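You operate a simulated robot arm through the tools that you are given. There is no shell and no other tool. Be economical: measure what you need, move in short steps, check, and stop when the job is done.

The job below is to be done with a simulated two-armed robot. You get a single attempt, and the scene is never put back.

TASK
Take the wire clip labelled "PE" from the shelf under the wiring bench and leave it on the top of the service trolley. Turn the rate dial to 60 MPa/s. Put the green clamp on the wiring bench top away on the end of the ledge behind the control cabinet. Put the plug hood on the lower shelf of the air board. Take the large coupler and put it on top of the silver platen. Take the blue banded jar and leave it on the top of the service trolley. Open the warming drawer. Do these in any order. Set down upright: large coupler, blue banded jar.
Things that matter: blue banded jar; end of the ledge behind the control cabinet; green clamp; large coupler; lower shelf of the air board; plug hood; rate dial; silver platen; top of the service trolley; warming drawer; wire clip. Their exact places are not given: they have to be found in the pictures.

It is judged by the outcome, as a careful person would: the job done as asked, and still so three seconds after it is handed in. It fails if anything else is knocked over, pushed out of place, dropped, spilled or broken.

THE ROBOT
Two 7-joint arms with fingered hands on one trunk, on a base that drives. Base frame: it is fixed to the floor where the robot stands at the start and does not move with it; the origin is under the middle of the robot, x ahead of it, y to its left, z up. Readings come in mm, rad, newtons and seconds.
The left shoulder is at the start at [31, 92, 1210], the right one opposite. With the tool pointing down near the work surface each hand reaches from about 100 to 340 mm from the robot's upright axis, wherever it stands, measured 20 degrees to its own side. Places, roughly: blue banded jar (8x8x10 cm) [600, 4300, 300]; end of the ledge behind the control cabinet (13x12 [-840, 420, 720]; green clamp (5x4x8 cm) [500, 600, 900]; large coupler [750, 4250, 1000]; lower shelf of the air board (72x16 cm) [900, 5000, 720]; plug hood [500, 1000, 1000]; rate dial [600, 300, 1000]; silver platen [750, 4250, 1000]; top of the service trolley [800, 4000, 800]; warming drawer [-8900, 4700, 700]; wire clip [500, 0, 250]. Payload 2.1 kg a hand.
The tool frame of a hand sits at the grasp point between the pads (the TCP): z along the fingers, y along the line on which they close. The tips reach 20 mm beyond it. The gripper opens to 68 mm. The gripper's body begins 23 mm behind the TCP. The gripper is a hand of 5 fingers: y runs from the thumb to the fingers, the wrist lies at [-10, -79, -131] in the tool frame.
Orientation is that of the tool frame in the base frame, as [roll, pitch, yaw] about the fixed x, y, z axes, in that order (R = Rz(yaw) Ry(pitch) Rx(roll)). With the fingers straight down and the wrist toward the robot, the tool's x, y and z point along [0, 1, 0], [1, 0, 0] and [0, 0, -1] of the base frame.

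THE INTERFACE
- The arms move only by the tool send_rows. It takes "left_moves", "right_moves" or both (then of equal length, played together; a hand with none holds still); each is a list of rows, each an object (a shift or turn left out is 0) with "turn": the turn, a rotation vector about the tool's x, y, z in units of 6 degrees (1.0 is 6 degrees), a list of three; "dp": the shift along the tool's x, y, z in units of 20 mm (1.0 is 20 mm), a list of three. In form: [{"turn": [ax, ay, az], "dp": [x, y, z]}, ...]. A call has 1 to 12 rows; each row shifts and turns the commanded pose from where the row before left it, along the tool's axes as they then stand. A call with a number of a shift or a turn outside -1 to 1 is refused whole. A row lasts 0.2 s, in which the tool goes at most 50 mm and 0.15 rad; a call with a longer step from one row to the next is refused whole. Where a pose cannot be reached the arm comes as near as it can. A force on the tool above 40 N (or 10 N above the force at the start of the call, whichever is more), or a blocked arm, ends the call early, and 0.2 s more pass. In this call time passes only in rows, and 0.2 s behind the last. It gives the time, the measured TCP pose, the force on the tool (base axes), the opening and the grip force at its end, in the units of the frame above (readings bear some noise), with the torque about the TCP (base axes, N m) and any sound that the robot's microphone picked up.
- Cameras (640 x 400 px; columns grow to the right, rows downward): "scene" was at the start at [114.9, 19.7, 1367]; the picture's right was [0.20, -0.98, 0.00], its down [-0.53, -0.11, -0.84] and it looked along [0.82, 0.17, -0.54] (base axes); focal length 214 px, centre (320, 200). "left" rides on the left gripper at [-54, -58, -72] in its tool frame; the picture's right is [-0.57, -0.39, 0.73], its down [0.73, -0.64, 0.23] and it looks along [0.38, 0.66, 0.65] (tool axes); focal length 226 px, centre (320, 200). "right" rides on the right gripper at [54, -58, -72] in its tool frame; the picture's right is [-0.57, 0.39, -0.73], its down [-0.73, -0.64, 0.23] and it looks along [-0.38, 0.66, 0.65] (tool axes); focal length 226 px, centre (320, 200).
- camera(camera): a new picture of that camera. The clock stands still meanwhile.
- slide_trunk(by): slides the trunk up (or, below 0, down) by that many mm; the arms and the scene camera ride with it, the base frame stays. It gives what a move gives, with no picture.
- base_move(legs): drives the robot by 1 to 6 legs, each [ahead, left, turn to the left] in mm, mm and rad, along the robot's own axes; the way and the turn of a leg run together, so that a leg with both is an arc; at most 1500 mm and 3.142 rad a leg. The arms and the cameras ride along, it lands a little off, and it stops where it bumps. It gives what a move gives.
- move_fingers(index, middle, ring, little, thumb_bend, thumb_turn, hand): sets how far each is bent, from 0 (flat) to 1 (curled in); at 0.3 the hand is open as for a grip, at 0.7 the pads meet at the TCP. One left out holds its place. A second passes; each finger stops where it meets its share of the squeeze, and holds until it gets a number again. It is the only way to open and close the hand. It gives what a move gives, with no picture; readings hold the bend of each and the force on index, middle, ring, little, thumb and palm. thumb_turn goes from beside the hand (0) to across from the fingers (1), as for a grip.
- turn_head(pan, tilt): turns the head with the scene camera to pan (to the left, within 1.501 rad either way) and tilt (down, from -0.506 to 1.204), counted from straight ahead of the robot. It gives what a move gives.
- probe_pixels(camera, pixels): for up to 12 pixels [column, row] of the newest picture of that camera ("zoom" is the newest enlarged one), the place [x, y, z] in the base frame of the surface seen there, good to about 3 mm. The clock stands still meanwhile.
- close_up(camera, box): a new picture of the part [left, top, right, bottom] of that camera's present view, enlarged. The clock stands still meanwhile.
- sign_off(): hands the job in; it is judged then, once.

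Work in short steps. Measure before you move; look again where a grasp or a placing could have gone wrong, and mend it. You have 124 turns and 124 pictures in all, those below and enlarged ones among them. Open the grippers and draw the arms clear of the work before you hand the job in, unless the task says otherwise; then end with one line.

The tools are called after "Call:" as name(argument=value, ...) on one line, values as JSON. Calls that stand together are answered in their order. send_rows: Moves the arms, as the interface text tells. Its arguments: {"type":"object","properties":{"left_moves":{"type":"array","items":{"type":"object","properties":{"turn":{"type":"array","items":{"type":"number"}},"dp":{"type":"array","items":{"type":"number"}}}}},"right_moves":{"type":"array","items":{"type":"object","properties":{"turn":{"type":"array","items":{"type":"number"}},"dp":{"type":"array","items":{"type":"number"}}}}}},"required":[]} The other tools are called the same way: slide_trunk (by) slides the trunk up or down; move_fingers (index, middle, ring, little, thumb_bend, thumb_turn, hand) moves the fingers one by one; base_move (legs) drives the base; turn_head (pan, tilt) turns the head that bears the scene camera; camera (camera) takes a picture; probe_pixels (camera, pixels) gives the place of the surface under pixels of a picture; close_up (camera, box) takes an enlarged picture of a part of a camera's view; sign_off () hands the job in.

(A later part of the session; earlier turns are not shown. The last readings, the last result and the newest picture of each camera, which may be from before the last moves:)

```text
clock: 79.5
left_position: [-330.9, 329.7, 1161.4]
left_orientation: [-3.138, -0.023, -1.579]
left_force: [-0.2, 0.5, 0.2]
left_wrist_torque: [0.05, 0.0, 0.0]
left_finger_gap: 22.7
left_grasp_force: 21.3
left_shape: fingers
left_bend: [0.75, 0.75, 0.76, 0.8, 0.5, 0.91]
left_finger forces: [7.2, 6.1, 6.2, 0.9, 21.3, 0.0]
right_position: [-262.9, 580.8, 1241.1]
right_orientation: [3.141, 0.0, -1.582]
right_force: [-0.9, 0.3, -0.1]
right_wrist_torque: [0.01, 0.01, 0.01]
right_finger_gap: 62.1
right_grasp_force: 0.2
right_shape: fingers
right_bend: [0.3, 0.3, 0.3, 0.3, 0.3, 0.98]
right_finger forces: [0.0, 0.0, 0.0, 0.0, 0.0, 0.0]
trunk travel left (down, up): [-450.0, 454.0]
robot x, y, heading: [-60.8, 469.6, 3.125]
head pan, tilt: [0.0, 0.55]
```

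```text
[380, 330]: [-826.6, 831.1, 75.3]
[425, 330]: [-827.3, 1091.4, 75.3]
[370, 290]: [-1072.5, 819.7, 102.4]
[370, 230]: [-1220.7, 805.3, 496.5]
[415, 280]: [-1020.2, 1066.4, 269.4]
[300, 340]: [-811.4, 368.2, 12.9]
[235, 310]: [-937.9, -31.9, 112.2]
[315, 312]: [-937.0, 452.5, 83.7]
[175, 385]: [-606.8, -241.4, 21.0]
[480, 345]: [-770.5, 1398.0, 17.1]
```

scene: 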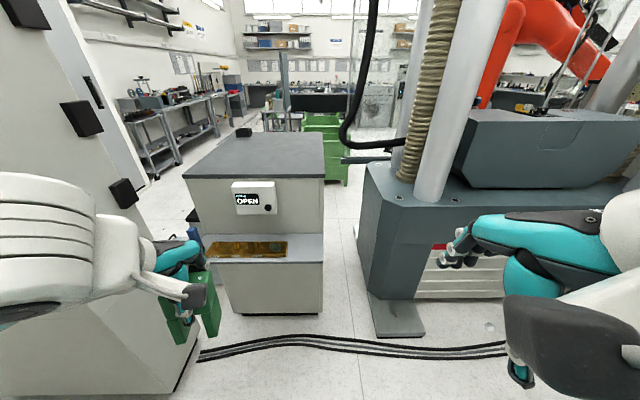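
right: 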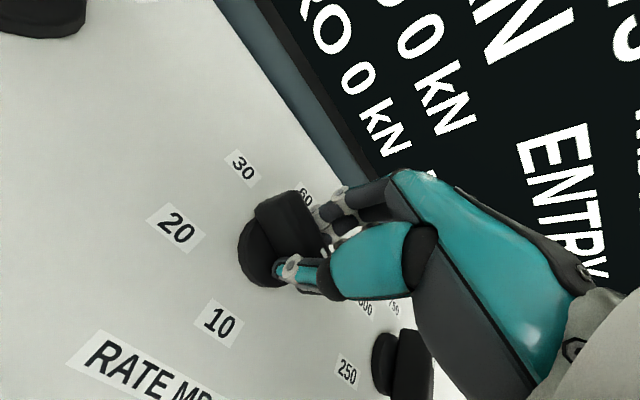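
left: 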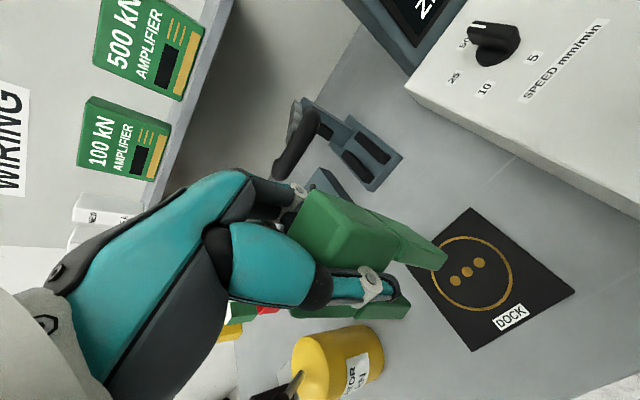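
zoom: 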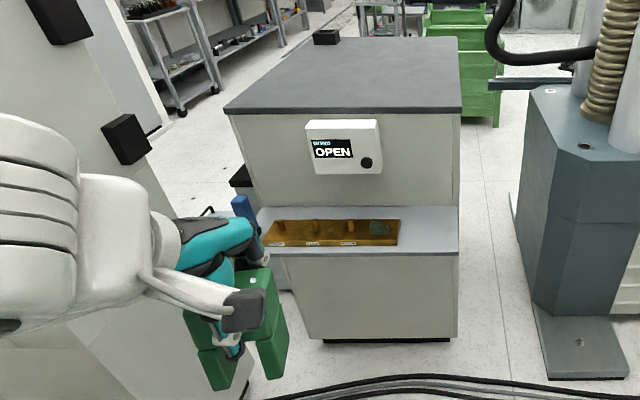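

Clear. I drive ahead ~505 mm and 45 mm to the right.

Call:
base_move(legs=[[505, -45, 0.015]])

Call:
turn_head(pan=0.2, tilt=1.1)

Call:
camera(camera="scene")

```text
clock: 82.5
left_position: [-841.5, 373.1, 1161.4]
left_orientation: [-3.139, -0.023, -1.565]
left_force: [0.0, 0.5, -0.6]
left_wrist_torque: [0.0, 0.02, 0.04]
left_finger_gap: 22.3
left_grasp_force: 20.8
left_shape: fingers
left_bend: [0.75, 0.75, 0.76, 0.8, 0.5, 0.91]
left_finger forces: [7.2, 6.2, 6.1, 1.0, 21.4, 0.0]
right_position: [-776.9, 624.3, 1241.5]
right_orientation: [-3.141, -0.001, -1.57]
right_force: [0.0, 0.7, -0.9]
right_wrist_torque: [0.0, 0.0, -0.01]
right_finger_gap: 62.4
right_grasp_force: 0.2
right_shape: fingers
right_bend: [0.3, 0.3, 0.3, 0.3, 0.3, 0.98]
right_finger forces: [0.0, 0.1, 0.0, 0.0, 0.0, 0.1]
trunk travel left (down, up): [-450.0, 454.0]
robot x, y, heading: [-571.9, 516.7, -3.142]
head pan, tilt: [0.0, 0.55]
```

```text
clock: 83.4
left_position: [-839.5, 372.4, 1162.6]
left_orientation: [-3.14, -0.023, -1.566]
left_force: [0.3, -0.9, -0.8]
left_wrist_torque: [-0.01, -0.05, -0.02]
left_finger_gap: 22.5
left_grasp_force: 20.4
left_shape: fingers
left_bend: [0.75, 0.75, 0.76, 0.8, 0.5, 0.91]
left_finger forces: [7.2, 6.1, 6.2, 0.9, 21.4, 0.0]
right_position: [-774.6, 625.1, 1241.1]
right_orientation: [-3.141, 0.0, -1.57]
right_force: [0.2, -0.1, 0.1]
right_wrist_torque: [0.01, -0.01, 0.02]
right_finger_gap: 62.5
right_grasp_force: 0.1
right_shape: fingers
right_bend: [0.3, 0.3, 0.3, 0.3, 0.3, 0.98]
right_finger forces: [0.0, 0.0, 0.1, 0.0, 0.0, 0.1]
trunk travel left (down, up): [-450.0, 454.0]
robot x, y, heading: [-573.1, 519.9, -3.14]
head pan, tilt: [0.201, 1.1]
```

```text
77 pictures are left
```

scene: 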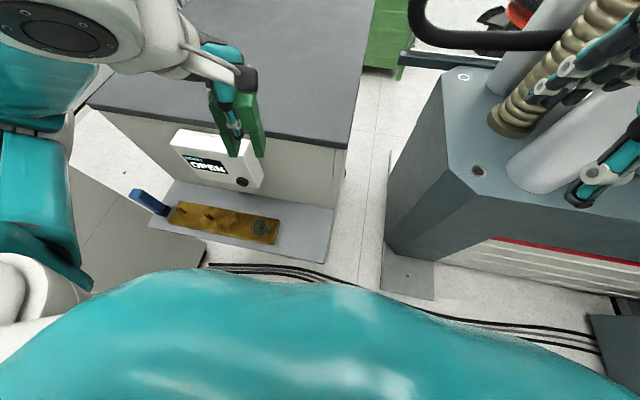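

I centre the hand over the spot (y 421, x −828) and lower the trunk by 300 mm.

Call:
send_rows(left_moves=[{"dp": [-0.8, -0.2, 0]}, {"dp": [-0.8, -0.2, 0]}, {"dp": [-0.8, -0.2, 0]}])

Call:
slide_trunk(by=-300)

Call:
camera(camera="scene")

Call:
camera(camera="left")

```text
clock: 84.2
left_position: [-832.1, 422.3, 1162.2]
left_orientation: [-3.14, -0.024, -1.566]
left_force: [-0.2, -0.2, -0.3]
left_wrist_torque: [0.0, 0.02, -0.01]
left_finger_gap: 22.8
left_grasp_force: 21.5
left_shape: fingers
left_bend: [0.75, 0.75, 0.76, 0.8, 0.5, 0.91]
left_finger forces: [7.2, 6.2, 6.2, 0.8, 21.4, 0.1]
left hand out of reach, approached as far as the arm can: row 2
right_position: [-774.1, 626.1, 1241.6]
right_orientation: [3.141, 0.0, -1.571]
right_force: [-0.4, -0.2, -0.3]
right_wrist_torque: [0.0, 0.02, 0.02]
right_finger_gap: 62.2
right_grasp_force: 0.1
right_shape: fingers
right_bend: [0.3, 0.3, 0.3, 0.3, 0.3, 0.98]
right_finger forces: [0.0, 0.0, 0.0, 0.0, 0.0, 0.1]
trunk travel left (down, up): [-450.0, 454.0]
robot x, y, heading: [-572.0, 513.1, -3.138]
head pan, tilt: [0.201, 1.1]
```

```text
clock: 87.2
left_position: [-857.0, 423.6, 826.2]
left_orientation: [-2.983, -0.025, -1.568]
left_force: [0.4, 0.8, -0.9]
left_wrist_torque: [0.01, 0.03, 0.04]
left_finger_gap: 22.8
left_grasp_force: 20.7
left_shape: fingers
left_bend: [0.75, 0.75, 0.76, 0.8, 0.5, 0.91]
left_finger forces: [7.3, 6.2, 6.2, 1.0, 21.2, 0.0]
right_position: [-775.9, 624.5, 943.5]
right_orientation: [3.14, 0.001, -1.57]
right_force: [-0.1, 0.0, -1.2]
right_wrist_torque: [0.01, 0.03, -0.03]
right_finger_gap: 62.1
right_grasp_force: 0.0
right_shape: fingers
right_bend: [0.3, 0.3, 0.3, 0.3, 0.3, 0.98]
right_finger forces: [0.1, 0.0, 0.1, 0.1, 0.0, 0.0]
trunk travel left (down, up): [-150.0, 754.0]
robot x, y, heading: [-569.7, 514.6, -3.139]
head pan, tilt: [0.201, 1.1]
```

```text
76 pictures are left
```

scene: 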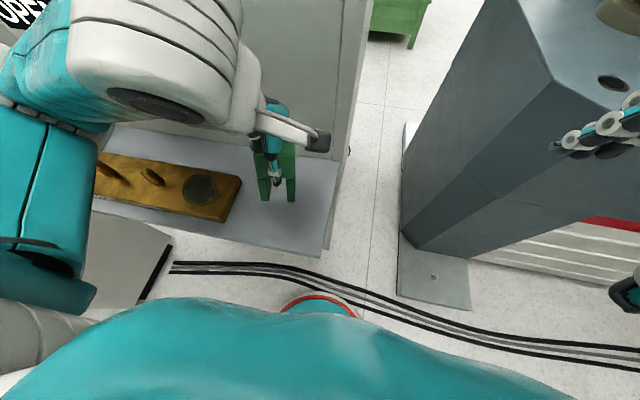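

```text
75 pictures are left
```

left: 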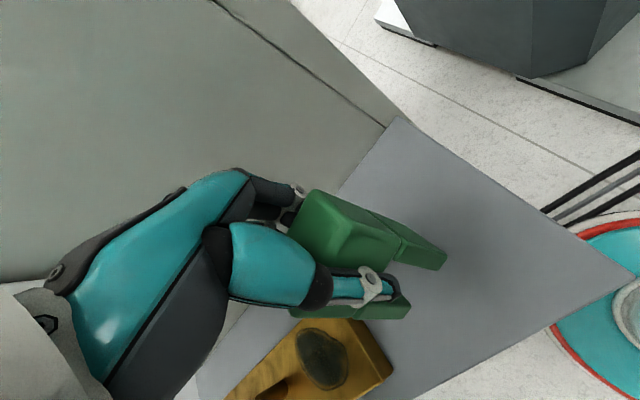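

The hand tilted 9° and moved to x −857. I correct tilt and position, then lower to ~6 mm above placing height.

Call:
send_rows(left_moves=[{"turn": [-0.5, 0, 0], "dp": [0, -0.4, 0]}, {"turn": [-0.5, 0, 0], "dp": [0, -0.4, 0]}, {"turn": [-0.5, 0, 0], "dp": [0, -0.4, 0]}, {"dp": [0, 0, 0.6]}, {"dp": [0, 0, 0.6]}, {"dp": [0, 0, 0.6]}])

Call:
camera(camera="left")

```text
clock: 88.6
left_position: [-879.6, 439.9, 810.0]
left_orientation: [3.141, -0.026, -1.569]
left_force: [0.1, 0.1, 0.2]
left_wrist_torque: [-0.01, 0.01, 0.01]
left_finger_gap: 22.9
left_grasp_force: 21.0
left_shape: fingers
left_bend: [0.75, 0.75, 0.76, 0.8, 0.48, 0.91]
left_finger forces: [7.2, 6.2, 6.2, 1.0, 21.2, 0.1]
left hand out of reach, approached as far as the arm can: row 1, 2, 3, 4, 5
right_position: [-775.1, 625.5, 942.3]
right_orientation: [-3.141, 0.0, -1.569]
right_force: [0.2, -0.2, 0.0]
right_wrist_torque: [0.02, -0.02, 0.01]
right_finger_gap: 62.2
right_grasp_force: 0.1
right_shape: fingers
right_bend: [0.3, 0.3, 0.3, 0.3, 0.3, 0.98]
right_finger forces: [0.1, 0.0, 0.0, 0.1, 0.0, 0.1]
trunk travel left (down, up): [-150.0, 754.0]
robot x, y, heading: [-574.9, 519.4, -3.137]
head pan, tilt: [0.201, 1.1]
```

```text
74 pictures are left
```

left: 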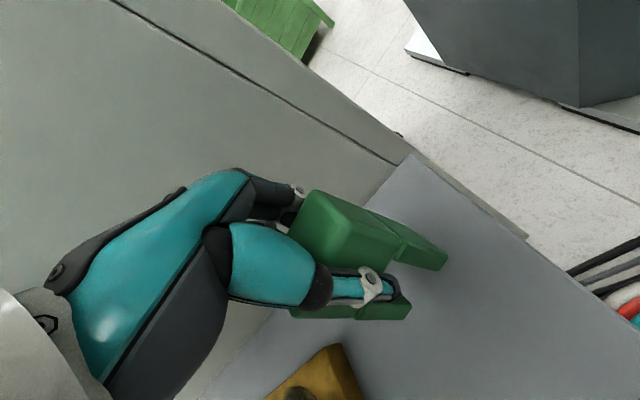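

The arm is folded too close. I back the base 110 mm, then extend the hand forward again.

Call:
base_move(legs=[[-110, 0, 0]])

Call:
send_rows(left_moves=[{"dp": [0.3, 0.75, 0]}, {"dp": [0.3, 0.75, 0]}, {"dp": [0.3, 0.75, 0]}, {"dp": [0, 0.5, 0]}])

```text
clock: 89.8
left_position: [-768.8, 440.9, 809.8]
left_orientation: [-3.14, -0.025, -1.57]
left_force: [-0.9, 0.1, -1.5]
left_wrist_torque: [0.01, -0.02, 0.01]
left_finger_gap: 22.7
left_grasp_force: 20.8
left_shape: fingers
left_bend: [0.75, 0.75, 0.76, 0.8, 0.48, 0.91]
left_finger forces: [7.1, 6.3, 6.2, 1.0, 21.4, 0.0]
right_position: [-664.7, 626.3, 942.3]
right_orientation: [3.14, -0.002, -1.57]
right_force: [0.3, 0.1, -0.2]
right_wrist_torque: [0.01, 0.03, 0.02]
right_finger_gap: 62.2
right_grasp_force: 0.0
right_shape: fingers
right_bend: [0.3, 0.3, 0.3, 0.3, 0.3, 0.98]
right_finger forces: [0.0, 0.1, 0.0, 0.0, 0.1, 0.0]
trunk travel left (down, up): [-150.0, 754.0]
robot x, y, heading: [-459.9, 518.1, -3.144]
head pan, tilt: [0.201, 1.1]
```

```text
clock: 90.8
left_position: [-825.1, 421.6, 811.8]
left_orientation: [3.141, -0.024, -1.567]
left_force: [-0.5, -0.2, -1.2]
left_wrist_torque: [-0.01, 0.04, -0.02]
left_finger_gap: 22.3
left_grasp_force: 21.3
left_shape: fingers
left_bend: [0.75, 0.75, 0.76, 0.8, 0.48, 0.91]
left_finger forces: [7.1, 6.1, 6.2, 1.1, 21.3, 0.0]
right_position: [-665.6, 624.9, 941.8]
right_orientation: [-3.141, 0.0, -1.571]
right_force: [-0.5, -0.4, -0.3]
right_wrist_torque: [0.01, 0.02, 0.0]
right_finger_gap: 62.2
right_grasp_force: 0.1
right_shape: fingers
right_bend: [0.3, 0.3, 0.3, 0.3, 0.3, 0.98]
right_finger forces: [0.0, 0.0, 0.0, 0.0, 0.1, 0.0]
trunk travel left (down, up): [-150.0, 754.0]
robot x, y, heading: [-465.5, 517.0, -3.138]
head pan, tilt: [0.201, 1.1]
```

On target; now lower 30 mm, watching force, then a finer 4 mm.

Call:
send_rows(left_moves=[{"dp": [0, -0.1, 0.6]}, {"dp": [0, -0.1, 0.6]}, {"dp": [0, 0, 0.2]}, {"dp": [0, 0, 0.1]}])

Call:
camera(camera="left")

```text
clock: 91.8
left_position: [-819.8, 420.8, 781.6]
left_orientation: [-3.14, -0.024, -1.568]
left_force: [1.1, -2.6, 6.3]
left_wrist_torque: [0.01, -0.01, -0.03]
left_finger_gap: 22.7
left_grasp_force: 22.5
left_shape: fingers
left_bend: [0.75, 0.76, 0.76, 0.8, 0.48, 0.91]
left_finger forces: [7.4, 6.5, 6.3, 1.3, 24.2, 0.1]
right_position: [-664.8, 626.0, 941.9]
right_orientation: [3.141, 0.001, -1.571]
right_force: [-0.2, 0.2, 0.6]
right_wrist_torque: [0.0, 0.0, 0.0]
right_finger_gap: 62.5
right_grasp_force: 0.1
right_shape: fingers
right_bend: [0.3, 0.3, 0.3, 0.3, 0.3, 0.98]
right_finger forces: [0.0, 0.0, 0.0, 0.0, 0.0, 0.0]
trunk travel left (down, up): [-150.0, 754.0]
robot x, y, heading: [-460.1, 516.4, -3.136]
head pan, tilt: [0.201, 1.1]
```

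```text
73 pictures are left
```

left: 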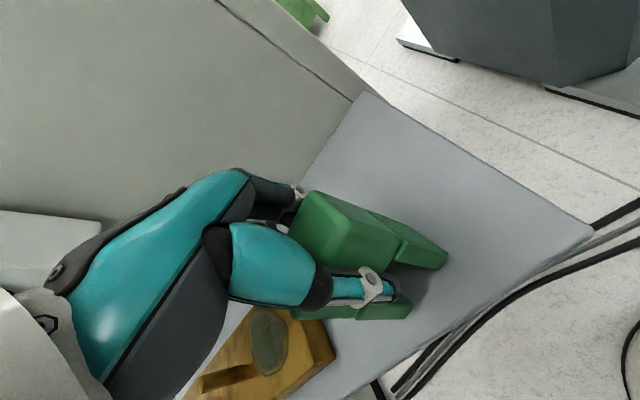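

Contact force 6 N: the clamp stands on the ledge. I open gently, lift away and check.

Call:
move_fingers(hand="left", index=0.3, middle=0.3, ring=0.3, little=0.3, thumb_bend=0.25)

Call:
send_rows(left_moves=[{"dp": [0, 0, -0.8]}, {"dp": [0, 0, -0.9]}, {"dp": [0, 0, -1]}, {"dp": [0, 0, -1]}, {"dp": [0, 0, -1]}, {"dp": [0, 0, -1]}, {"dp": [0, -1, -1]}, {"dp": [0, -1, -1]}])

Call:
camera(camera="scene")

```text
clock: 92.8
left_position: [-819.9, 421.0, 779.3]
left_orientation: [-3.139, -0.024, -1.569]
left_force: [-0.7, 0.1, 0.3]
left_wrist_torque: [0.05, -0.01, 0.0]
left_finger_gap: 64.6
left_grasp_force: 0.1
left_shape: fingers
left_bend: [0.3, 0.3, 0.3, 0.3, 0.25, 0.98]
left_finger forces: [0.1, 0.0, 0.0, 0.0, 0.1, 0.0]
right_position: [-664.8, 625.4, 941.7]
right_orientation: [3.141, 0.0, -1.57]
right_force: [-0.9, 0.5, -0.2]
right_wrist_torque: [0.0, -0.02, 0.01]
right_finger_gap: 62.4
right_grasp_force: 0.0
right_shape: fingers
right_bend: [0.3, 0.3, 0.3, 0.3, 0.3, 0.98]
right_finger forces: [0.0, 0.0, 0.0, 0.0, 0.0, 0.0]
trunk travel left (down, up): [-150.0, 754.0]
robot x, y, heading: [-459.2, 517.1, -3.139]
head pan, tilt: [0.201, 1.1]
```

```text
clock: 94.6
left_position: [-779.2, 425.5, 934.3]
left_orientation: [-3.139, -0.024, -1.57]
left_force: [0.0, 0.0, 0.0]
left_wrist_torque: [-0.01, -0.03, 0.0]
left_finger_gap: 65.1
left_grasp_force: 0.0
left_shape: fingers
left_bend: [0.3, 0.3, 0.3, 0.3, 0.25, 0.98]
left_finger forces: [0.1, 0.0, 0.1, 0.0, 0.0, 0.0]
right_position: [-665.9, 626.0, 942.8]
right_orientation: [-3.141, 0.0, -1.57]
right_force: [0.3, 0.2, 0.1]
right_wrist_torque: [0.02, 0.02, 0.0]
right_finger_gap: 62.2
right_grasp_force: 0.1
right_shape: fingers
right_bend: [0.3, 0.3, 0.3, 0.3, 0.3, 0.98]
right_finger forces: [0.0, 0.0, 0.0, 0.0, 0.0, 0.1]
trunk travel left (down, up): [-150.0, 754.0]
robot x, y, heading: [-459.6, 520.1, -3.136]
head pan, tilt: [0.201, 1.1]
```

```text
72 pictures are left
```

scene: 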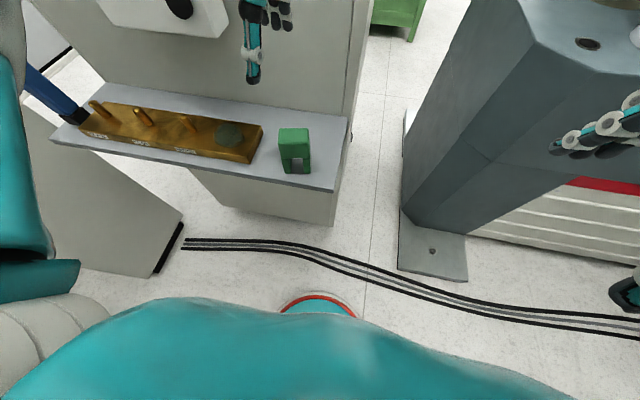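

The clamp stands on the ledge end. Next the PE clip: I back off, turn around and go to about (60, 80), facing the bench.

Call:
base_move(legs=[[-250, 0, 0], [0, 0, 1.571], [0, 0, 1.567], [270, -440, 0]])

Call:
slide_trunk(by=-150)

Call:
turn_head(pan=-0.1, tilt=0.75)

Call:
camera(camera="scene")

```text
clock: 106.9
left_position: [382.6, 202.8, 934.6]
left_orientation: [-3.14, -0.028, 1.622]
left_force: [-27.6, 5.1, 3.0]
left_wrist_torque: [-0.04, -0.25, 0.54]
left_finger_gap: 60.1
left_grasp_force: 14.6
left_shape: fingers
left_bend: [0.36, 0.52, 0.39, 0.33, 0.25, 0.98]
left_finger forces: [2.6, 18.7, 5.8, 1.9, 0.1, 0.0]
right_position: [279.1, -3.0, 943.2]
right_orientation: [3.14, 0.0, 1.615]
right_force: [0.4, 0.3, 0.2]
right_wrist_torque: [0.0, 0.02, -0.03]
right_finger_gap: 62.0
right_grasp_force: 0.0
right_shape: fingers
right_bend: [0.3, 0.3, 0.3, 0.3, 0.3, 0.98]
right_finger forces: [0.0, 0.1, 0.1, 0.0, 0.0, 0.0]
trunk travel left (down, up): [-150.0, 754.0]
robot x, y, heading: [71.7, 95.1, 0.043]
head pan, tilt: [0.201, 1.1]
stopped in leg 4: the force on the tool passed its limit at 43 N (the readings are from after the stop); the commanded pose is now the measured one
```

```text
clock: 107.4
left_position: [380.2, 201.8, 921.8]
left_orientation: [3.133, -0.026, 1.615]
left_force: [-33.5, 1.5, 16.3]
left_wrist_torque: [0.12, -0.73, 0.44]
left_finger_gap: 60.6
left_grasp_force: 25.7
left_shape: fingers
left_bend: [0.36, 0.5, 0.38, 0.33, 0.25, 0.98]
left_finger forces: [2.4, 40.5, 5.4, 1.9, 0.1, 0.1]
right_position: [277.5, -4.8, 927.3]
right_orientation: [-3.141, 0.001, 1.62]
right_force: [-0.3, 0.2, 0.2]
right_wrist_torque: [-0.01, 0.0, 0.0]
right_finger_gap: 62.1
right_grasp_force: 0.0
right_shape: fingers
right_bend: [0.3, 0.3, 0.3, 0.3, 0.3, 0.98]
right_finger forces: [0.0, 0.1, 0.0, 0.1, 0.1, 0.0]
trunk travel left (down, up): [-134.0, 770.0]
robot x, y, heading: [73.9, 93.7, 0.05]
head pan, tilt: [0.201, 1.1]
stopped: the force on the tool passed its limit at 66 N (the readings are from after the stop); the commanded pose is now the measured one
```

```text
clock: 108.2
left_position: [381.6, 200.9, 922.3]
left_orientation: [3.132, -0.024, 1.617]
left_force: [-37.2, 1.2, 20.3]
left_wrist_torque: [0.21, -0.84, 0.51]
left_finger_gap: 60.2
left_grasp_force: 27.1
left_shape: fingers
left_bend: [0.36, 0.51, 0.39, 0.33, 0.25, 0.98]
left_finger forces: [2.7, 42.7, 5.8, 2.6, 0.1, 0.0]
right_position: [279.0, -3.9, 929.7]
right_orientation: [-3.139, -0.013, 1.598]
right_force: [86.7, -183.3, 86.7]
right_wrist_torque: [20.77, 13.39, 7.42]
right_finger_gap: 62.1
right_grasp_force: 0.0
right_shape: fingers
right_bend: [0.3, 0.3, 0.3, 0.3, 0.3, 0.98]
right_finger forces: [0.1, 0.1, 0.1, 0.0, 0.0, 0.1]
trunk travel left (down, up): [-134.0, 770.0]
robot x, y, heading: [73.3, 93.1, 0.045]
head pan, tilt: [-0.099, 0.75]
```

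```text
71 pictures are left
```

scene: 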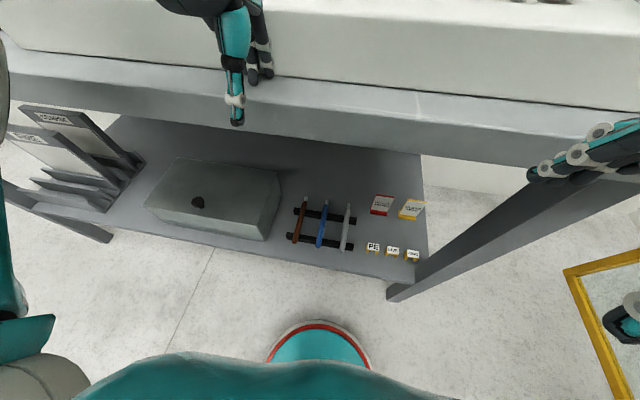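

The left hand pressed against the console front and the right arm reads force. I back straight off 200 mm.

Call:
base_move(legs=[[-200, 0, 0]])

Call:
camera(camera="scene")

```text
clock: 109.8
left_position: [190.9, 191.9, 920.5]
left_orientation: [3.139, -0.025, 1.613]
left_force: [1.2, -0.3, 0.5]
left_wrist_torque: [0.0, -0.01, 0.0]
left_finger_gap: 65.0
left_grasp_force: 0.0
left_shape: fingers
left_bend: [0.3, 0.3, 0.3, 0.3, 0.25, 0.98]
left_finger forces: [0.0, 0.0, 0.0, 0.1, 0.1, 0.1]
right_position: [86.9, -15.6, 927.1]
right_orientation: [-3.134, -0.008, 1.592]
right_force: [102.4, -192.8, 68.4]
right_wrist_torque: [20.37, 13.29, 6.83]
right_finger_gap: 62.0
right_grasp_force: 0.0
right_shape: fingers
right_bend: [0.3, 0.3, 0.3, 0.3, 0.3, 0.98]
right_finger forces: [0.0, 0.0, 0.0, 0.0, 0.0, 0.0]
trunk travel left (down, up): [-134.0, 770.0]
robot x, y, heading: [-123.4, 86.7, 0.043]
head pan, tilt: [-0.099, 0.75]
```

```text
70 pictures are left
```

scene: 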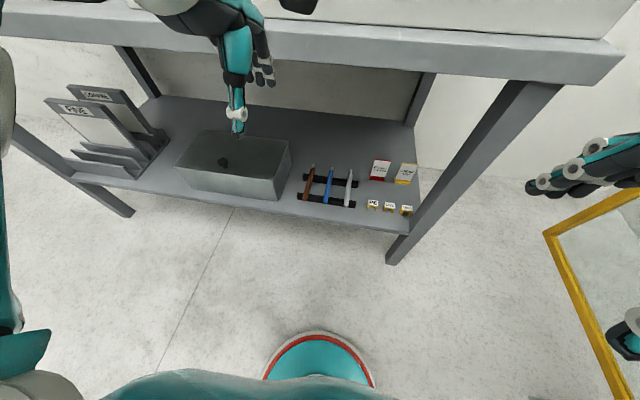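

The right arm's load appeared with the head turn, likely head against right wrist. I turn the head back and move the right hand outward.

Call:
turn_head(pan=0.2, tilt=1.1)

Call:
send_rows(right_moves=[{"dp": [-0.6, 0.5, 0]}, {"dp": [-0.6, 0.5, 0]}, {"dp": [-0.6, 0.5, 0]}, {"dp": [-0.6, 0.5, 0]}, {"dp": [-0.6, 0.5, 0]}, {"dp": [-0.6, 0.5, 0]}])

```text
clock: 110.7
left_position: [190.8, 190.1, 919.8]
left_orientation: [3.14, -0.025, 1.611]
left_force: [0.2, 0.8, -0.1]
left_wrist_torque: [0.01, -0.03, -0.02]
left_finger_gap: 65.2
left_grasp_force: 0.1
left_shape: fingers
left_bend: [0.3, 0.3, 0.3, 0.3, 0.25, 0.98]
left_finger forces: [0.0, 0.0, 0.1, 0.0, 0.0, 0.1]
right_position: [87.5, -14.2, 927.5]
right_orientation: [-3.135, -0.005, 1.596]
right_force: [0.6, -0.2, 0.7]
right_wrist_torque: [0.03, 0.0, 0.0]
right_finger_gap: 62.1
right_grasp_force: 0.1
right_shape: fingers
right_bend: [0.3, 0.3, 0.3, 0.3, 0.3, 0.98]
right_finger forces: [0.0, 0.1, 0.1, 0.0, 0.0, 0.0]
trunk travel left (down, up): [-134.0, 770.0]
robot x, y, heading: [-123.0, 85.8, 0.041]
head pan, tilt: [0.201, 1.1]
```

```text
clock: 112.1
left_position: [191.2, 191.8, 919.4]
left_orientation: [3.14, -0.024, 1.613]
left_force: [0.2, -0.4, -0.7]
left_wrist_torque: [-0.02, -0.03, 0.03]
left_finger_gap: 65.0
left_grasp_force: 0.1
left_shape: fingers
left_bend: [0.3, 0.3, 0.3, 0.3, 0.25, 0.98]
left_finger forces: [0.0, 0.1, 0.0, 0.0, 0.1, 0.1]
right_position: [150.3, -87.0, 928.8]
right_orientation: [-3.134, -0.007, 1.591]
right_force: [-0.6, -0.2, -0.1]
right_wrist_torque: [0.01, 0.01, -0.01]
right_finger_gap: 62.4
right_grasp_force: 0.0
right_shape: fingers
right_bend: [0.3, 0.3, 0.3, 0.3, 0.3, 0.98]
right_finger forces: [0.0, 0.1, 0.0, 0.1, 0.0, 0.0]
trunk travel left (down, up): [-134.0, 770.0]
robot x, y, heading: [-122.2, 87.1, 0.041]
head pan, tilt: [0.201, 1.1]
```

Free again. I take a close look at the clips and measure them.

Call:
close_up(camera="scene", box=[340, 60, 440, 140])

Call:
camera(camera="scene")

```text
5.00 times, centred on (390, 100) of scene
```

zoom: 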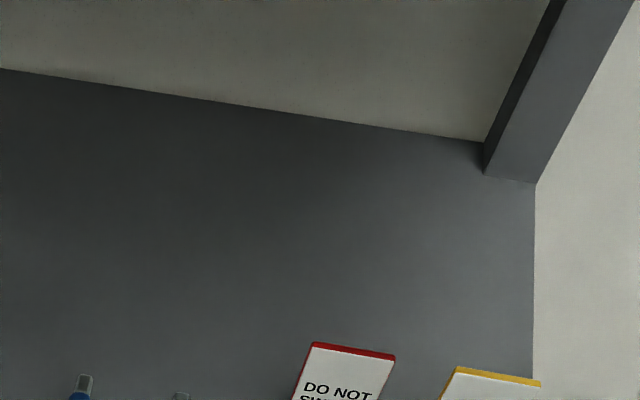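

```text
68 pictures are left
```

scene: 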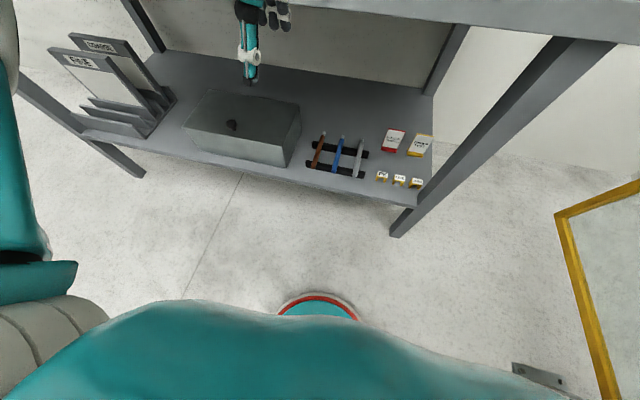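

Call:
close_up(camera="scene", box=[360, 155, 440, 205])

```text
8.00 times, centred on (400, 180) of scene
```

zoom: 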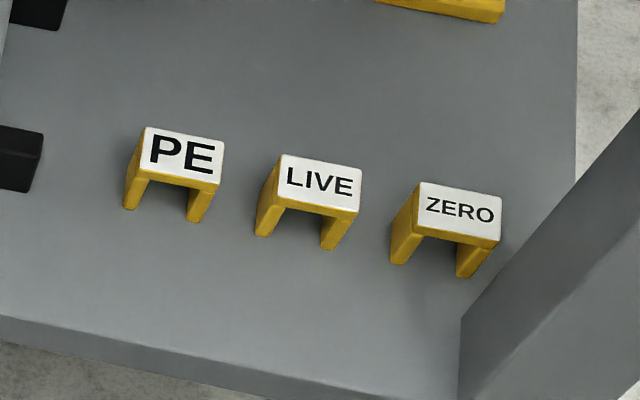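

The PE clip is a small bridge with a flat top at zoom (180,157). I probe its corners and the neighbours.

Call:
probe_pixels(camera="zoom", pixels=[[150, 132], [220, 145], [142, 165], [212, 180], [182, 157], [130, 205], [195, 218], [285, 158], [280, 190], [320, 320], [320, 180], [20, 160]])

```text
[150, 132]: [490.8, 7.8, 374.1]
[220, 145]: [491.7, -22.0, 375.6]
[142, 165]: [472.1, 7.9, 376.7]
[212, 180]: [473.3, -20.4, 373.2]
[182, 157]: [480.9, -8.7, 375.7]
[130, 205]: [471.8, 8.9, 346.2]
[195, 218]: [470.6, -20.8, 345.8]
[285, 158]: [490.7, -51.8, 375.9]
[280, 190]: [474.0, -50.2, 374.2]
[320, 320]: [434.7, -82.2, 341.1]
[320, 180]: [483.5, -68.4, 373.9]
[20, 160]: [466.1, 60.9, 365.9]
```

PE clip: centre (482,-7), x 470–493, z 341–375. I lower the trunk fully and lower both hands so they'll pass under the bench top.

Call:
slide_trunk(by=-133)

Call:
send_rows(right_moves=[{"dp": [0.3, 0, 1]}, {"dp": [0.3, 0, 1]}, {"dp": [0.3, 0, 1]}, {"dp": [0.3, 0, 1]}, {"dp": [0.3, 0, 1]}, {"dp": [0.3, 0, 1]}, {"dp": [0.3, 0, 1]}, {"dp": [0.3, 0, 1]}, {"dp": [0.3, 0, 1]}, {"dp": [0.3, 0, 1]}, {"dp": [0.3, 0, 1]}, {"dp": [0.3, 0, 1]}], left_moves=[{"dp": [0.2, -0.1, 1]}, {"dp": [0.2, -0.1, 1]}, {"dp": [0.2, -0.1, 1]}, {"dp": [0.2, -0.1, 1]}, {"dp": [0.2, -0.1, 1]}, {"dp": [0.2, -0.1, 1]}, {"dp": [0.2, -0.1, 1]}, {"dp": [0.2, -0.1, 1]}, {"dp": [0.2, -0.1, 1]}, {"dp": [0.2, -0.1, 1]}, {"dp": [0.2, -0.1, 1]}, {"dp": [0.2, -0.1, 1]}])

Call:
camera(camera="scene")

```text
clock: 113.7
left_position: [191.2, 190.8, 786.2]
left_orientation: [3.141, -0.024, 1.615]
left_force: [-0.7, 0.9, 0.0]
left_wrist_torque: [0.0, 0.01, 0.06]
left_finger_gap: 65.2
left_grasp_force: 0.1
left_shape: fingers
left_bend: [0.3, 0.3, 0.3, 0.3, 0.25, 0.98]
left_finger forces: [0.0, 0.0, 0.1, 0.1, 0.1, 0.0]
right_position: [148.0, -85.7, 793.8]
right_orientation: [-3.137, -0.007, 1.592]
right_force: [0.1, 0.1, -0.7]
right_wrist_torque: [0.01, 0.0, 0.05]
right_finger_gap: 62.1
right_grasp_force: 0.1
right_shape: fingers
right_bend: [0.3, 0.3, 0.3, 0.3, 0.3, 0.98]
right_finger forces: [0.0, 0.0, 0.1, 0.0, 0.0, 0.1]
trunk travel left (down, up): [-1.0, 903.0]
robot x, y, heading: [-118.9, 86.8, 0.04]
head pan, tilt: [0.201, 1.1]
```

```text
clock: 116.3
left_position: [217.1, 235.2, 566.3]
left_orientation: [3.139, -0.025, 1.615]
left_force: [0.7, 0.5, 0.0]
left_wrist_torque: [0.01, 0.01, 0.04]
left_finger_gap: 64.9
left_grasp_force: 0.0
left_shape: fingers
left_bend: [0.3, 0.3, 0.3, 0.3, 0.25, 0.98]
left_finger forces: [0.0, 0.1, 0.0, 0.0, 0.0, 0.0]
left hand out of reach, approached as far as the arm can: row 3, 4, 5, 6, 7, 8, 9
right_position: [234.7, -20.8, 626.7]
right_orientation: [-3.135, -0.009, 1.592]
right_force: [-0.1, 0.7, 0.1]
right_wrist_torque: [0.02, -0.01, -0.03]
right_finger_gap: 62.4
right_grasp_force: 0.0
right_shape: fingers
right_bend: [0.3, 0.3, 0.3, 0.3, 0.3, 0.98]
right_finger forces: [0.1, 0.1, 0.1, 0.0, 0.1, 0.1]
right hand out of reach, approached as far as the arm can: row 2, 3, 4, 5, 6, 7, 8, 9, 10, 11
trunk travel left (down, up): [-1.0, 903.0]
robot x, y, heading: [-126.2, 86.7, 0.04]
head pan, tilt: [0.201, 1.1]
```

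```text
66 pictures are left
```

scene: 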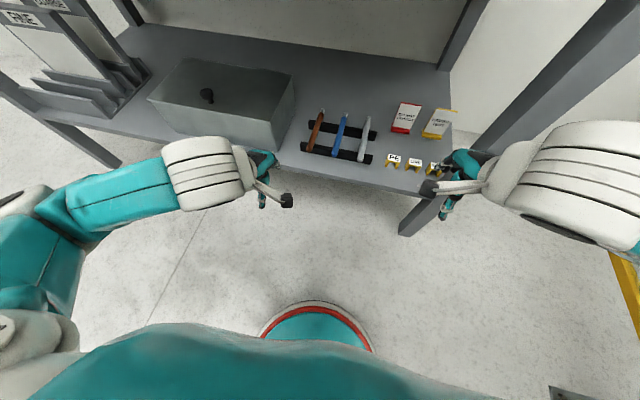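

I continue lowering the right hand to z≈440 in free space.

Call:
send_rows(right_moves=[{"dp": [0, 0, 1]}, {"dp": [0, 0, 1]}, {"dp": [0, 0, 1]}, {"dp": [0, 0, 1]}, {"dp": [0, 0, 1]}, {"dp": [0, 0, 1]}, {"dp": [0, 0, 1]}, {"dp": [0, 0, 1]}, {"dp": [0, 0, 1]}])

```text
clock: 118.3
left_position: [217.5, 234.5, 566.5]
left_orientation: [3.139, -0.024, 1.613]
left_force: [-0.1, 0.1, -0.1]
left_wrist_torque: [0.01, -0.05, 0.01]
left_finger_gap: 64.7
left_grasp_force: 0.0
left_shape: fingers
left_bend: [0.3, 0.3, 0.3, 0.3, 0.25, 0.98]
left_finger forces: [0.0, 0.1, 0.0, 0.0, 0.1, 0.1]
right_position: [229.7, -14.8, 489.8]
right_orientation: [-3.137, -0.014, 1.6]
right_force: [-0.2, 0.1, 0.4]
right_wrist_torque: [0.02, 0.05, 0.02]
right_finger_gap: 62.3
right_grasp_force: 0.1
right_shape: fingers
right_bend: [0.3, 0.3, 0.3, 0.3, 0.3, 0.98]
right_finger forces: [0.0, 0.0, 0.1, 0.0, 0.0, 0.1]
right hand out of reach, approached as far as the arm can: row 7, 8, 9
trunk travel left (down, up): [-1.0, 903.0]
robot x, y, heading: [-123.6, 87.8, 0.044]
head pan, tilt: [0.201, 1.1]
```

Straight-down is at its limit here, so I switch to the handshake pose (yaw π, tilt 36°) that worked before, rising a bit first.

Call:
send_rows(right_moves=[{"dp": [0, 0, -1]}, {"dp": [0, 0, -1]}, {"dp": [0, 0, -1]}, {"turn": [0, 0, -1]}, {"turn": [0, 0, -1]}, {"turn": [0, 0, -1]}, {"turn": [0, 0, -1]}, {"turn": [0, 0, -1]}, {"turn": [0, 0, -1]}, {"turn": [0, 0, -1]}])

Call:
send_rows(right_moves=[{"turn": [0, -1, 0]}, {"turn": [0, -1, 0]}, {"turn": [0, -1, 0]}, {"turn": [0, -1, 0]}, {"turn": [0, -1, 0]}, {"turn": [0, -1, 0]}])

Call:
send_rows(right_moves=[{"turn": [-0.59, 0, -0.8]}, {"turn": [-0.59, 0, -0.8]}, {"turn": [-0.59, 0, -0.8]}, {"turn": [-0.59, 0, -0.8]}, {"turn": [-0.59, 0, -0.8]}, {"turn": [-0.59, 0, -0.8]}, {"turn": [-0.59, 0, -0.8]}, {"turn": [-0.4, 0, -0.5]}])

```text
clock: 120.5
left_position: [217.0, 234.5, 567.8]
left_orientation: [3.139, -0.025, 1.614]
left_force: [0.0, 0.4, 0.5]
left_wrist_torque: [-0.03, -0.01, 0.03]
left_finger_gap: 64.8
left_grasp_force: 0.0
left_shape: fingers
left_bend: [0.3, 0.3, 0.3, 0.3, 0.25, 0.98]
left_finger forces: [0.0, 0.0, 0.1, 0.1, 0.0, 0.0]
right_position: [230.8, -14.3, 551.0]
right_orientation: [-3.141, -0.009, 2.326]
right_force: [-0.3, 0.7, -0.3]
right_wrist_torque: [-0.03, -0.01, 0.05]
right_finger_gap: 62.3
right_grasp_force: 0.0
right_shape: fingers
right_bend: [0.3, 0.3, 0.3, 0.3, 0.3, 0.98]
right_finger forces: [0.0, 0.0, 0.0, 0.1, 0.1, 0.0]
trunk travel left (down, up): [-1.0, 903.0]
robot x, y, heading: [-122.4, 88.7, 0.046]
head pan, tilt: [0.201, 1.1]
```

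```text
clock: 121.9
left_position: [216.9, 235.5, 566.6]
left_orientation: [3.139, -0.025, 1.612]
left_force: [0.4, -0.5, 0.7]
left_wrist_torque: [-0.01, 0.02, 0.01]
left_finger_gap: 65.1
left_grasp_force: 0.0
left_shape: fingers
left_bend: [0.3, 0.3, 0.3, 0.3, 0.25, 0.98]
left_finger forces: [0.1, 0.0, 0.1, 0.0, 0.0, 0.0]
right_position: [237.2, -30.3, 558.3]
right_orientation: [-3.14, 0.565, 2.325]
right_force: [0.7, -0.8, 0.7]
right_wrist_torque: [-0.03, 0.0, 0.01]
right_finger_gap: 62.3
right_grasp_force: 0.1
right_shape: fingers
right_bend: [0.3, 0.3, 0.3, 0.3, 0.3, 0.98]
right_finger forces: [0.0, 0.1, 0.0, 0.0, 0.1, 0.0]
right hand out of reach, approached as far as the arm can: row 6
trunk travel left (down, up): [-1.0, 903.0]
robot x, y, heading: [-124.0, 87.5, 0.043]
head pan, tilt: [0.201, 1.1]
```

```text
clock: 123.7
left_position: [217.3, 234.5, 567.1]
left_orientation: [3.141, -0.024, 1.612]
left_force: [-0.1, -0.6, 0.3]
left_wrist_torque: [-0.01, 0.0, -0.03]
left_finger_gap: 65.4
left_grasp_force: 0.0
left_shape: fingers
left_bend: [0.3, 0.3, 0.3, 0.3, 0.25, 0.98]
left_finger forces: [0.0, 0.0, 0.0, 0.0, 0.0, 0.1]
right_position: [238.2, -26.2, 553.6]
right_orientation: [3.08, 0.582, 3.086]
right_force: [-0.1, -0.5, -0.6]
right_wrist_torque: [-0.04, 0.0, 0.01]
right_finger_gap: 62.3
right_grasp_force: 0.1
right_shape: fingers
right_bend: [0.3, 0.3, 0.3, 0.3, 0.3, 0.98]
right_finger forces: [0.0, 0.1, 0.0, 0.0, 0.1, 0.1]
right hand out of reach, approached as far as the arm can: row 8
trunk travel left (down, up): [-1.0, 903.0]
robot x, y, heading: [-122.1, 84.2, 0.043]
head pan, tilt: [0.201, 1.1]
```

Pose nearly reached. I lower vertically to z≈440 here in free space.

Call:
send_rows(right_moves=[{"dp": [0.55, 0, 0.83]}, {"dp": [0.55, 0, 0.83]}, {"dp": [0.55, 0, 0.83]}, {"dp": [0.55, 0, 0.83]}, {"dp": [0.55, 0, 0.83]}, {"dp": [0.4, 0, 0.6]}])

Call:
camera(camera="scene")

```text
clock: 125.1
left_position: [217.0, 235.4, 567.4]
left_orientation: [3.139, -0.023, 1.614]
left_force: [0.0, 0.2, -0.2]
left_wrist_torque: [0.0, -0.01, 0.02]
left_finger_gap: 65.0
left_grasp_force: 0.0
left_shape: fingers
left_bend: [0.3, 0.3, 0.3, 0.3, 0.25, 0.98]
left_finger forces: [0.0, 0.0, 0.0, 0.0, 0.0, 0.0]
right_position: [267.2, -25.4, 468.9]
right_orientation: [3.082, 0.578, 3.086]
right_force: [0.0, 0.1, -0.1]
right_wrist_torque: [0.02, 0.02, 0.02]
right_finger_gap: 62.3
right_grasp_force: 0.1
right_shape: fingers
right_bend: [0.3, 0.3, 0.3, 0.3, 0.3, 0.98]
right_finger forces: [0.1, 0.0, 0.0, 0.1, 0.0, 0.0]
right hand out of reach, approached as far as the arm can: row 3, 4, 5, 6
trunk travel left (down, up): [-1.0, 903.0]
robot x, y, heading: [-120.4, 84.5, 0.047]
head pan, tilt: [0.201, 1.1]
```

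```text
65 pictures are left
```

scene: 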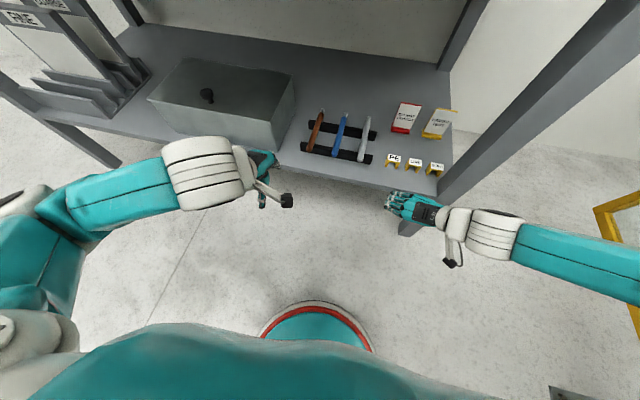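

The forearm would cross the bench leg like this. Instead I'll turn the robot −0.7 rad and grip across x from the left-front; first I bring the hand's relative yaw to ≈2.3 and lower.

Call:
send_rows(right_moves=[{"turn": [0.55, 0, 0.83]}, {"turn": [0.55, 0, 0.83]}, {"turn": [0.55, 0, 0.83]}, {"turn": [0.55, 0, 0.83]}, {"turn": [0.55, 0, 0.83]}, {"turn": [0.55, 0, 0.83]}, {"turn": [0.55, 0, 0.83]}])

Call:
send_rows(right_moves=[{"dp": [0.55, 0, 0.83]}, {"dp": [0.55, 0, 0.83]}, {"dp": [0.55, 0, 0.83]}, {"dp": [0.55, 0, 0.83]}, {"dp": [0.55, 0, 0.83]}])

```text
clock: 126.7
left_position: [217.4, 234.0, 567.1]
left_orientation: [3.14, -0.024, 1.614]
left_force: [0.2, -0.2, 0.2]
left_wrist_torque: [0.01, 0.0, -0.02]
left_finger_gap: 64.9
left_grasp_force: 0.1
left_shape: fingers
left_bend: [0.3, 0.3, 0.3, 0.3, 0.25, 0.98]
left_finger forces: [0.0, 0.1, 0.1, 0.1, 0.0, 0.1]
right_position: [279.2, -97.9, 481.8]
right_orientation: [3.1, 0.545, 2.366]
right_force: [0.4, 0.2, 0.4]
right_wrist_torque: [0.0, 0.02, 0.0]
right_finger_gap: 62.1
right_grasp_force: 0.0
right_shape: fingers
right_bend: [0.3, 0.3, 0.3, 0.3, 0.3, 0.98]
right_finger forces: [0.0, 0.1, 0.0, 0.0, 0.0, 0.1]
right hand out of reach, approached as far as the arm can: row 3, 4, 5, 6, 7
trunk travel left (down, up): [-1.0, 903.0]
robot x, y, heading: [-122.9, 86.2, 0.045]
head pan, tilt: [0.201, 1.1]
```

```text
clock: 127.9
left_position: [216.4, 236.0, 566.5]
left_orientation: [3.14, -0.023, 1.612]
left_force: [0.0, 0.5, -0.1]
left_wrist_torque: [0.02, -0.02, -0.05]
left_finger_gap: 65.0
left_grasp_force: 0.0
left_shape: fingers
left_bend: [0.3, 0.3, 0.3, 0.3, 0.25, 0.98]
left_finger forces: [0.0, 0.0, 0.1, 0.0, 0.0, 0.0]
right_position: [281.9, -120.1, 463.0]
right_orientation: [3.1, 0.541, 2.367]
right_force: [0.7, -0.2, -0.4]
right_wrist_torque: [0.03, -0.01, 0.01]
right_finger_gap: 62.3
right_grasp_force: 0.0
right_shape: fingers
right_bend: [0.3, 0.3, 0.3, 0.3, 0.3, 0.98]
right_finger forces: [0.0, 0.0, 0.0, 0.1, 0.0, 0.0]
right hand out of reach, approached as far as the arm can: row 1, 2, 3, 4, 5
trunk travel left (down, up): [-1.0, 903.0]
robot x, y, heading: [-121.3, 86.8, 0.043]
head pan, tilt: [0.201, 1.1]
```

Out at the reach limit. Straight-down should work closer to the body once low, so I untilt, return to yaw ≈1.6 and then draw in and lower.

Call:
send_rows(right_moves=[{"turn": [0, 1, 0], "dp": [0.5, 0, -0.3]}, {"turn": [0, 1, 0], "dp": [0.5, 0, -0.3]}, {"turn": [0, 1, 0], "dp": [0.5, 0, -0.3]}, {"turn": [0, 1, 0], "dp": [0.5, 0, 0]}, {"turn": [0, 1, 0], "dp": [0.5, 0, 0]}, {"turn": [0, 0, 1], "dp": [0.5, 0, 0]}, {"turn": [0, 0, 1], "dp": [0.5, 0, 0]}, {"turn": [0, 0, 1]}, {"turn": [0, 0, 1]}, {"turn": [0, 0, 1]}, {"turn": [0, 0, 1]}, {"turn": [0, 0, 1]}])

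Call:
send_rows(right_moves=[{"dp": [0, -1, 0.4]}, {"dp": [0, -1, 0.4]}, {"dp": [0, -1, 0.5]}, {"dp": [0, -1, 0.5]}, {"dp": [0, -0.5, 1]}, {"dp": [0, -0.5, 1]}, {"dp": [0, 0, 1]}, {"dp": [0, 0, 1]}])

```text
clock: 130.5
left_position: [217.4, 235.6, 566.6]
left_orientation: [3.141, -0.025, 1.613]
left_force: [-0.1, -0.3, 0.0]
left_wrist_torque: [0.04, -0.03, 0.02]
left_finger_gap: 64.8
left_grasp_force: 0.2
left_shape: fingers
left_bend: [0.3, 0.3, 0.3, 0.3, 0.25, 0.98]
left_finger forces: [0.0, 0.0, 0.0, 0.0, 0.0, 0.1]
right_position: [227.6, -66.4, 460.0]
right_orientation: [3.097, 0.0, 1.76]
right_force: [0.2, -0.5, 0.1]
right_wrist_torque: [0.01, 0.03, 0.02]
right_finger_gap: 62.3
right_grasp_force: 0.1
right_shape: fingers
right_bend: [0.3, 0.3, 0.3, 0.3, 0.3, 0.98]
right_finger forces: [0.1, 0.1, 0.1, 0.0, 0.1, 0.0]
right hand out of reach, approached as far as the arm can: row 12
trunk travel left (down, up): [-1.0, 903.0]
robot x, y, heading: [-122.0, 85.8, 0.044]
head pan, tilt: [0.201, 1.1]
```

```text
clock: 132.3
left_position: [216.6, 234.5, 566.4]
left_orientation: [3.139, -0.024, 1.612]
left_force: [0.0, 1.0, -0.5]
left_wrist_torque: [0.03, -0.01, 0.0]
left_finger_gap: 65.2
left_grasp_force: 0.1
left_shape: fingers
left_bend: [0.3, 0.3, 0.3, 0.3, 0.25, 0.98]
left_finger forces: [0.1, 0.0, 0.0, 0.0, 0.1, 0.0]
right_position: [161.8, -81.4, 425.1]
right_orientation: [3.097, -0.007, 1.764]
right_force: [-0.7, -0.3, 0.2]
right_wrist_torque: [-0.04, -0.01, 0.03]
right_finger_gap: 62.2
right_grasp_force: 0.1
right_shape: fingers
right_bend: [0.3, 0.3, 0.3, 0.3, 0.3, 0.98]
right_finger forces: [0.0, 0.1, 0.1, 0.0, 0.0, 0.0]
right hand out of reach, approached as far as the arm can: row 3, 5, 6, 7, 8
trunk travel left (down, up): [-1.0, 903.0]
robot x, y, heading: [-122.9, 87.0, 0.045]
head pan, tilt: [0.201, 1.1]
```

Lower is possible as it draws in. I test a forward finger tilt of 18° and lower further.

Call:
send_rows(right_moves=[{"turn": [-1, 0, 0.6]}, {"turn": [-1, 0, 0.6]}, {"turn": [-1, 0, 0.6]}, {"dp": [0, 0.31, 0.95]}, {"dp": [0, 0.31, 0.95]}, {"dp": [0, 0.31, 0.95]}])

```text
clock: 133.7
left_position: [217.0, 234.8, 566.8]
left_orientation: [3.14, -0.025, 1.613]
left_force: [0.6, 0.1, 0.4]
left_wrist_torque: [0.0, -0.01, 0.0]
left_finger_gap: 64.8
left_grasp_force: 0.1
left_shape: fingers
left_bend: [0.3, 0.3, 0.3, 0.3, 0.25, 0.98]
left_finger forces: [0.0, 0.1, 0.1, 0.1, 0.0, 0.1]
right_position: [202.5, -124.6, 389.0]
right_orientation: [2.786, -0.045, 1.58]
right_force: [0.1, -0.8, -0.1]
right_wrist_torque: [-0.01, -0.02, 0.02]
right_finger_gap: 62.1
right_grasp_force: 0.1
right_shape: fingers
right_bend: [0.3, 0.3, 0.3, 0.3, 0.3, 0.98]
right_finger forces: [0.1, 0.1, 0.1, 0.1, 0.0, 0.0]
right hand out of reach, approached as far as the arm can: row 1, 2, 3, 4, 5
trunk travel left (down, up): [-1.0, 903.0]
robot x, y, heading: [-124.0, 86.7, 0.046]
head pan, tilt: [0.201, 1.1]
```

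Tilted 20°, z 389 is reachable. I raise 60 mm and drive the base so that the hand comes above the PE clip.

Call:
send_rows(right_moves=[{"dp": [0, -0.35, -0.94]}, {"dp": [0, -0.35, -0.94]}, {"dp": [0, -0.35, -0.94]}])

Call:
base_move(legs=[[0, 105, 0], [180, 0, 0]])

Call:
camera(camera="scene")

Call:
camera(camera="right")

```text
clock: 134.5
left_position: [215.7, 234.9, 566.5]
left_orientation: [3.14, -0.025, 1.616]
left_force: [-0.6, -0.5, 1.3]
left_wrist_torque: [0.04, 0.0, 0.03]
left_finger_gap: 65.2
left_grasp_force: 0.1
left_shape: fingers
left_bend: [0.3, 0.3, 0.3, 0.3, 0.25, 0.98]
left_finger forces: [0.1, 0.0, 0.0, 0.0, 0.0, 0.1]
right_position: [165.4, -122.1, 434.9]
right_orientation: [2.784, -0.036, 1.575]
right_force: [-1.1, -0.3, 0.2]
right_wrist_torque: [0.03, -0.02, -0.03]
right_finger_gap: 62.2
right_grasp_force: 0.1
right_shape: fingers
right_bend: [0.3, 0.3, 0.3, 0.3, 0.3, 0.98]
right_finger forces: [0.1, 0.0, 0.0, 0.1, 0.0, 0.1]
trunk travel left (down, up): [-1.0, 903.0]
robot x, y, heading: [-125.8, 86.8, 0.039]
head pan, tilt: [0.201, 1.1]
```

```text
clock: 136.8
left_position: [395.4, 347.9, 566.3]
left_orientation: [3.139, -0.023, 1.615]
left_force: [0.5, -0.6, -0.4]
left_wrist_torque: [-0.02, 0.04, 0.01]
left_finger_gap: 65.3
left_grasp_force: 0.1
left_shape: fingers
left_bend: [0.3, 0.3, 0.3, 0.3, 0.25, 0.98]
left_finger forces: [0.1, 0.0, 0.0, 0.1, 0.0, 0.0]
right_position: [343.0, -10.0, 433.9]
right_orientation: [2.786, -0.038, 1.576]
right_force: [-0.9, 0.2, -0.6]
right_wrist_torque: [-0.01, 0.0, 0.02]
right_finger_gap: 62.2
right_grasp_force: 0.0
right_shape: fingers
right_bend: [0.3, 0.3, 0.3, 0.3, 0.3, 0.98]
right_finger forces: [0.0, 0.0, 0.1, 0.0, 0.0, 0.0]
trunk travel left (down, up): [-1.0, 903.0]
robot x, y, heading: [54.5, 195.9, 0.045]
head pan, tilt: [0.201, 1.1]
```

```text
64 pictures are left
```

scene: 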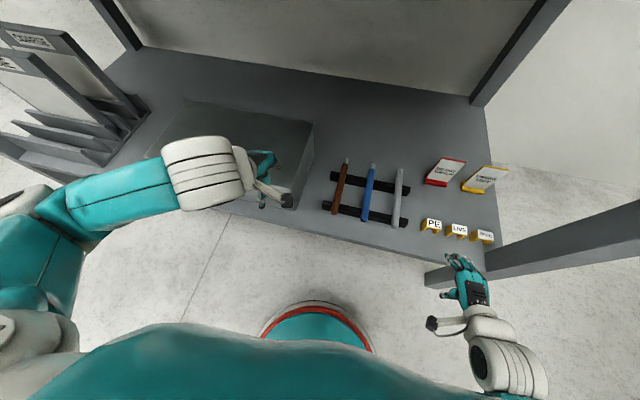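

```text
63 pictures are left
```

right: 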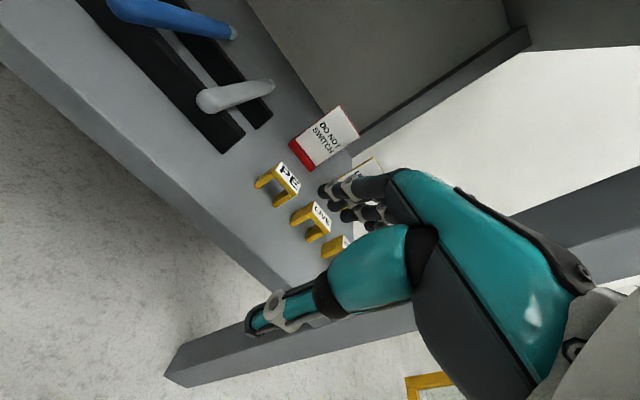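

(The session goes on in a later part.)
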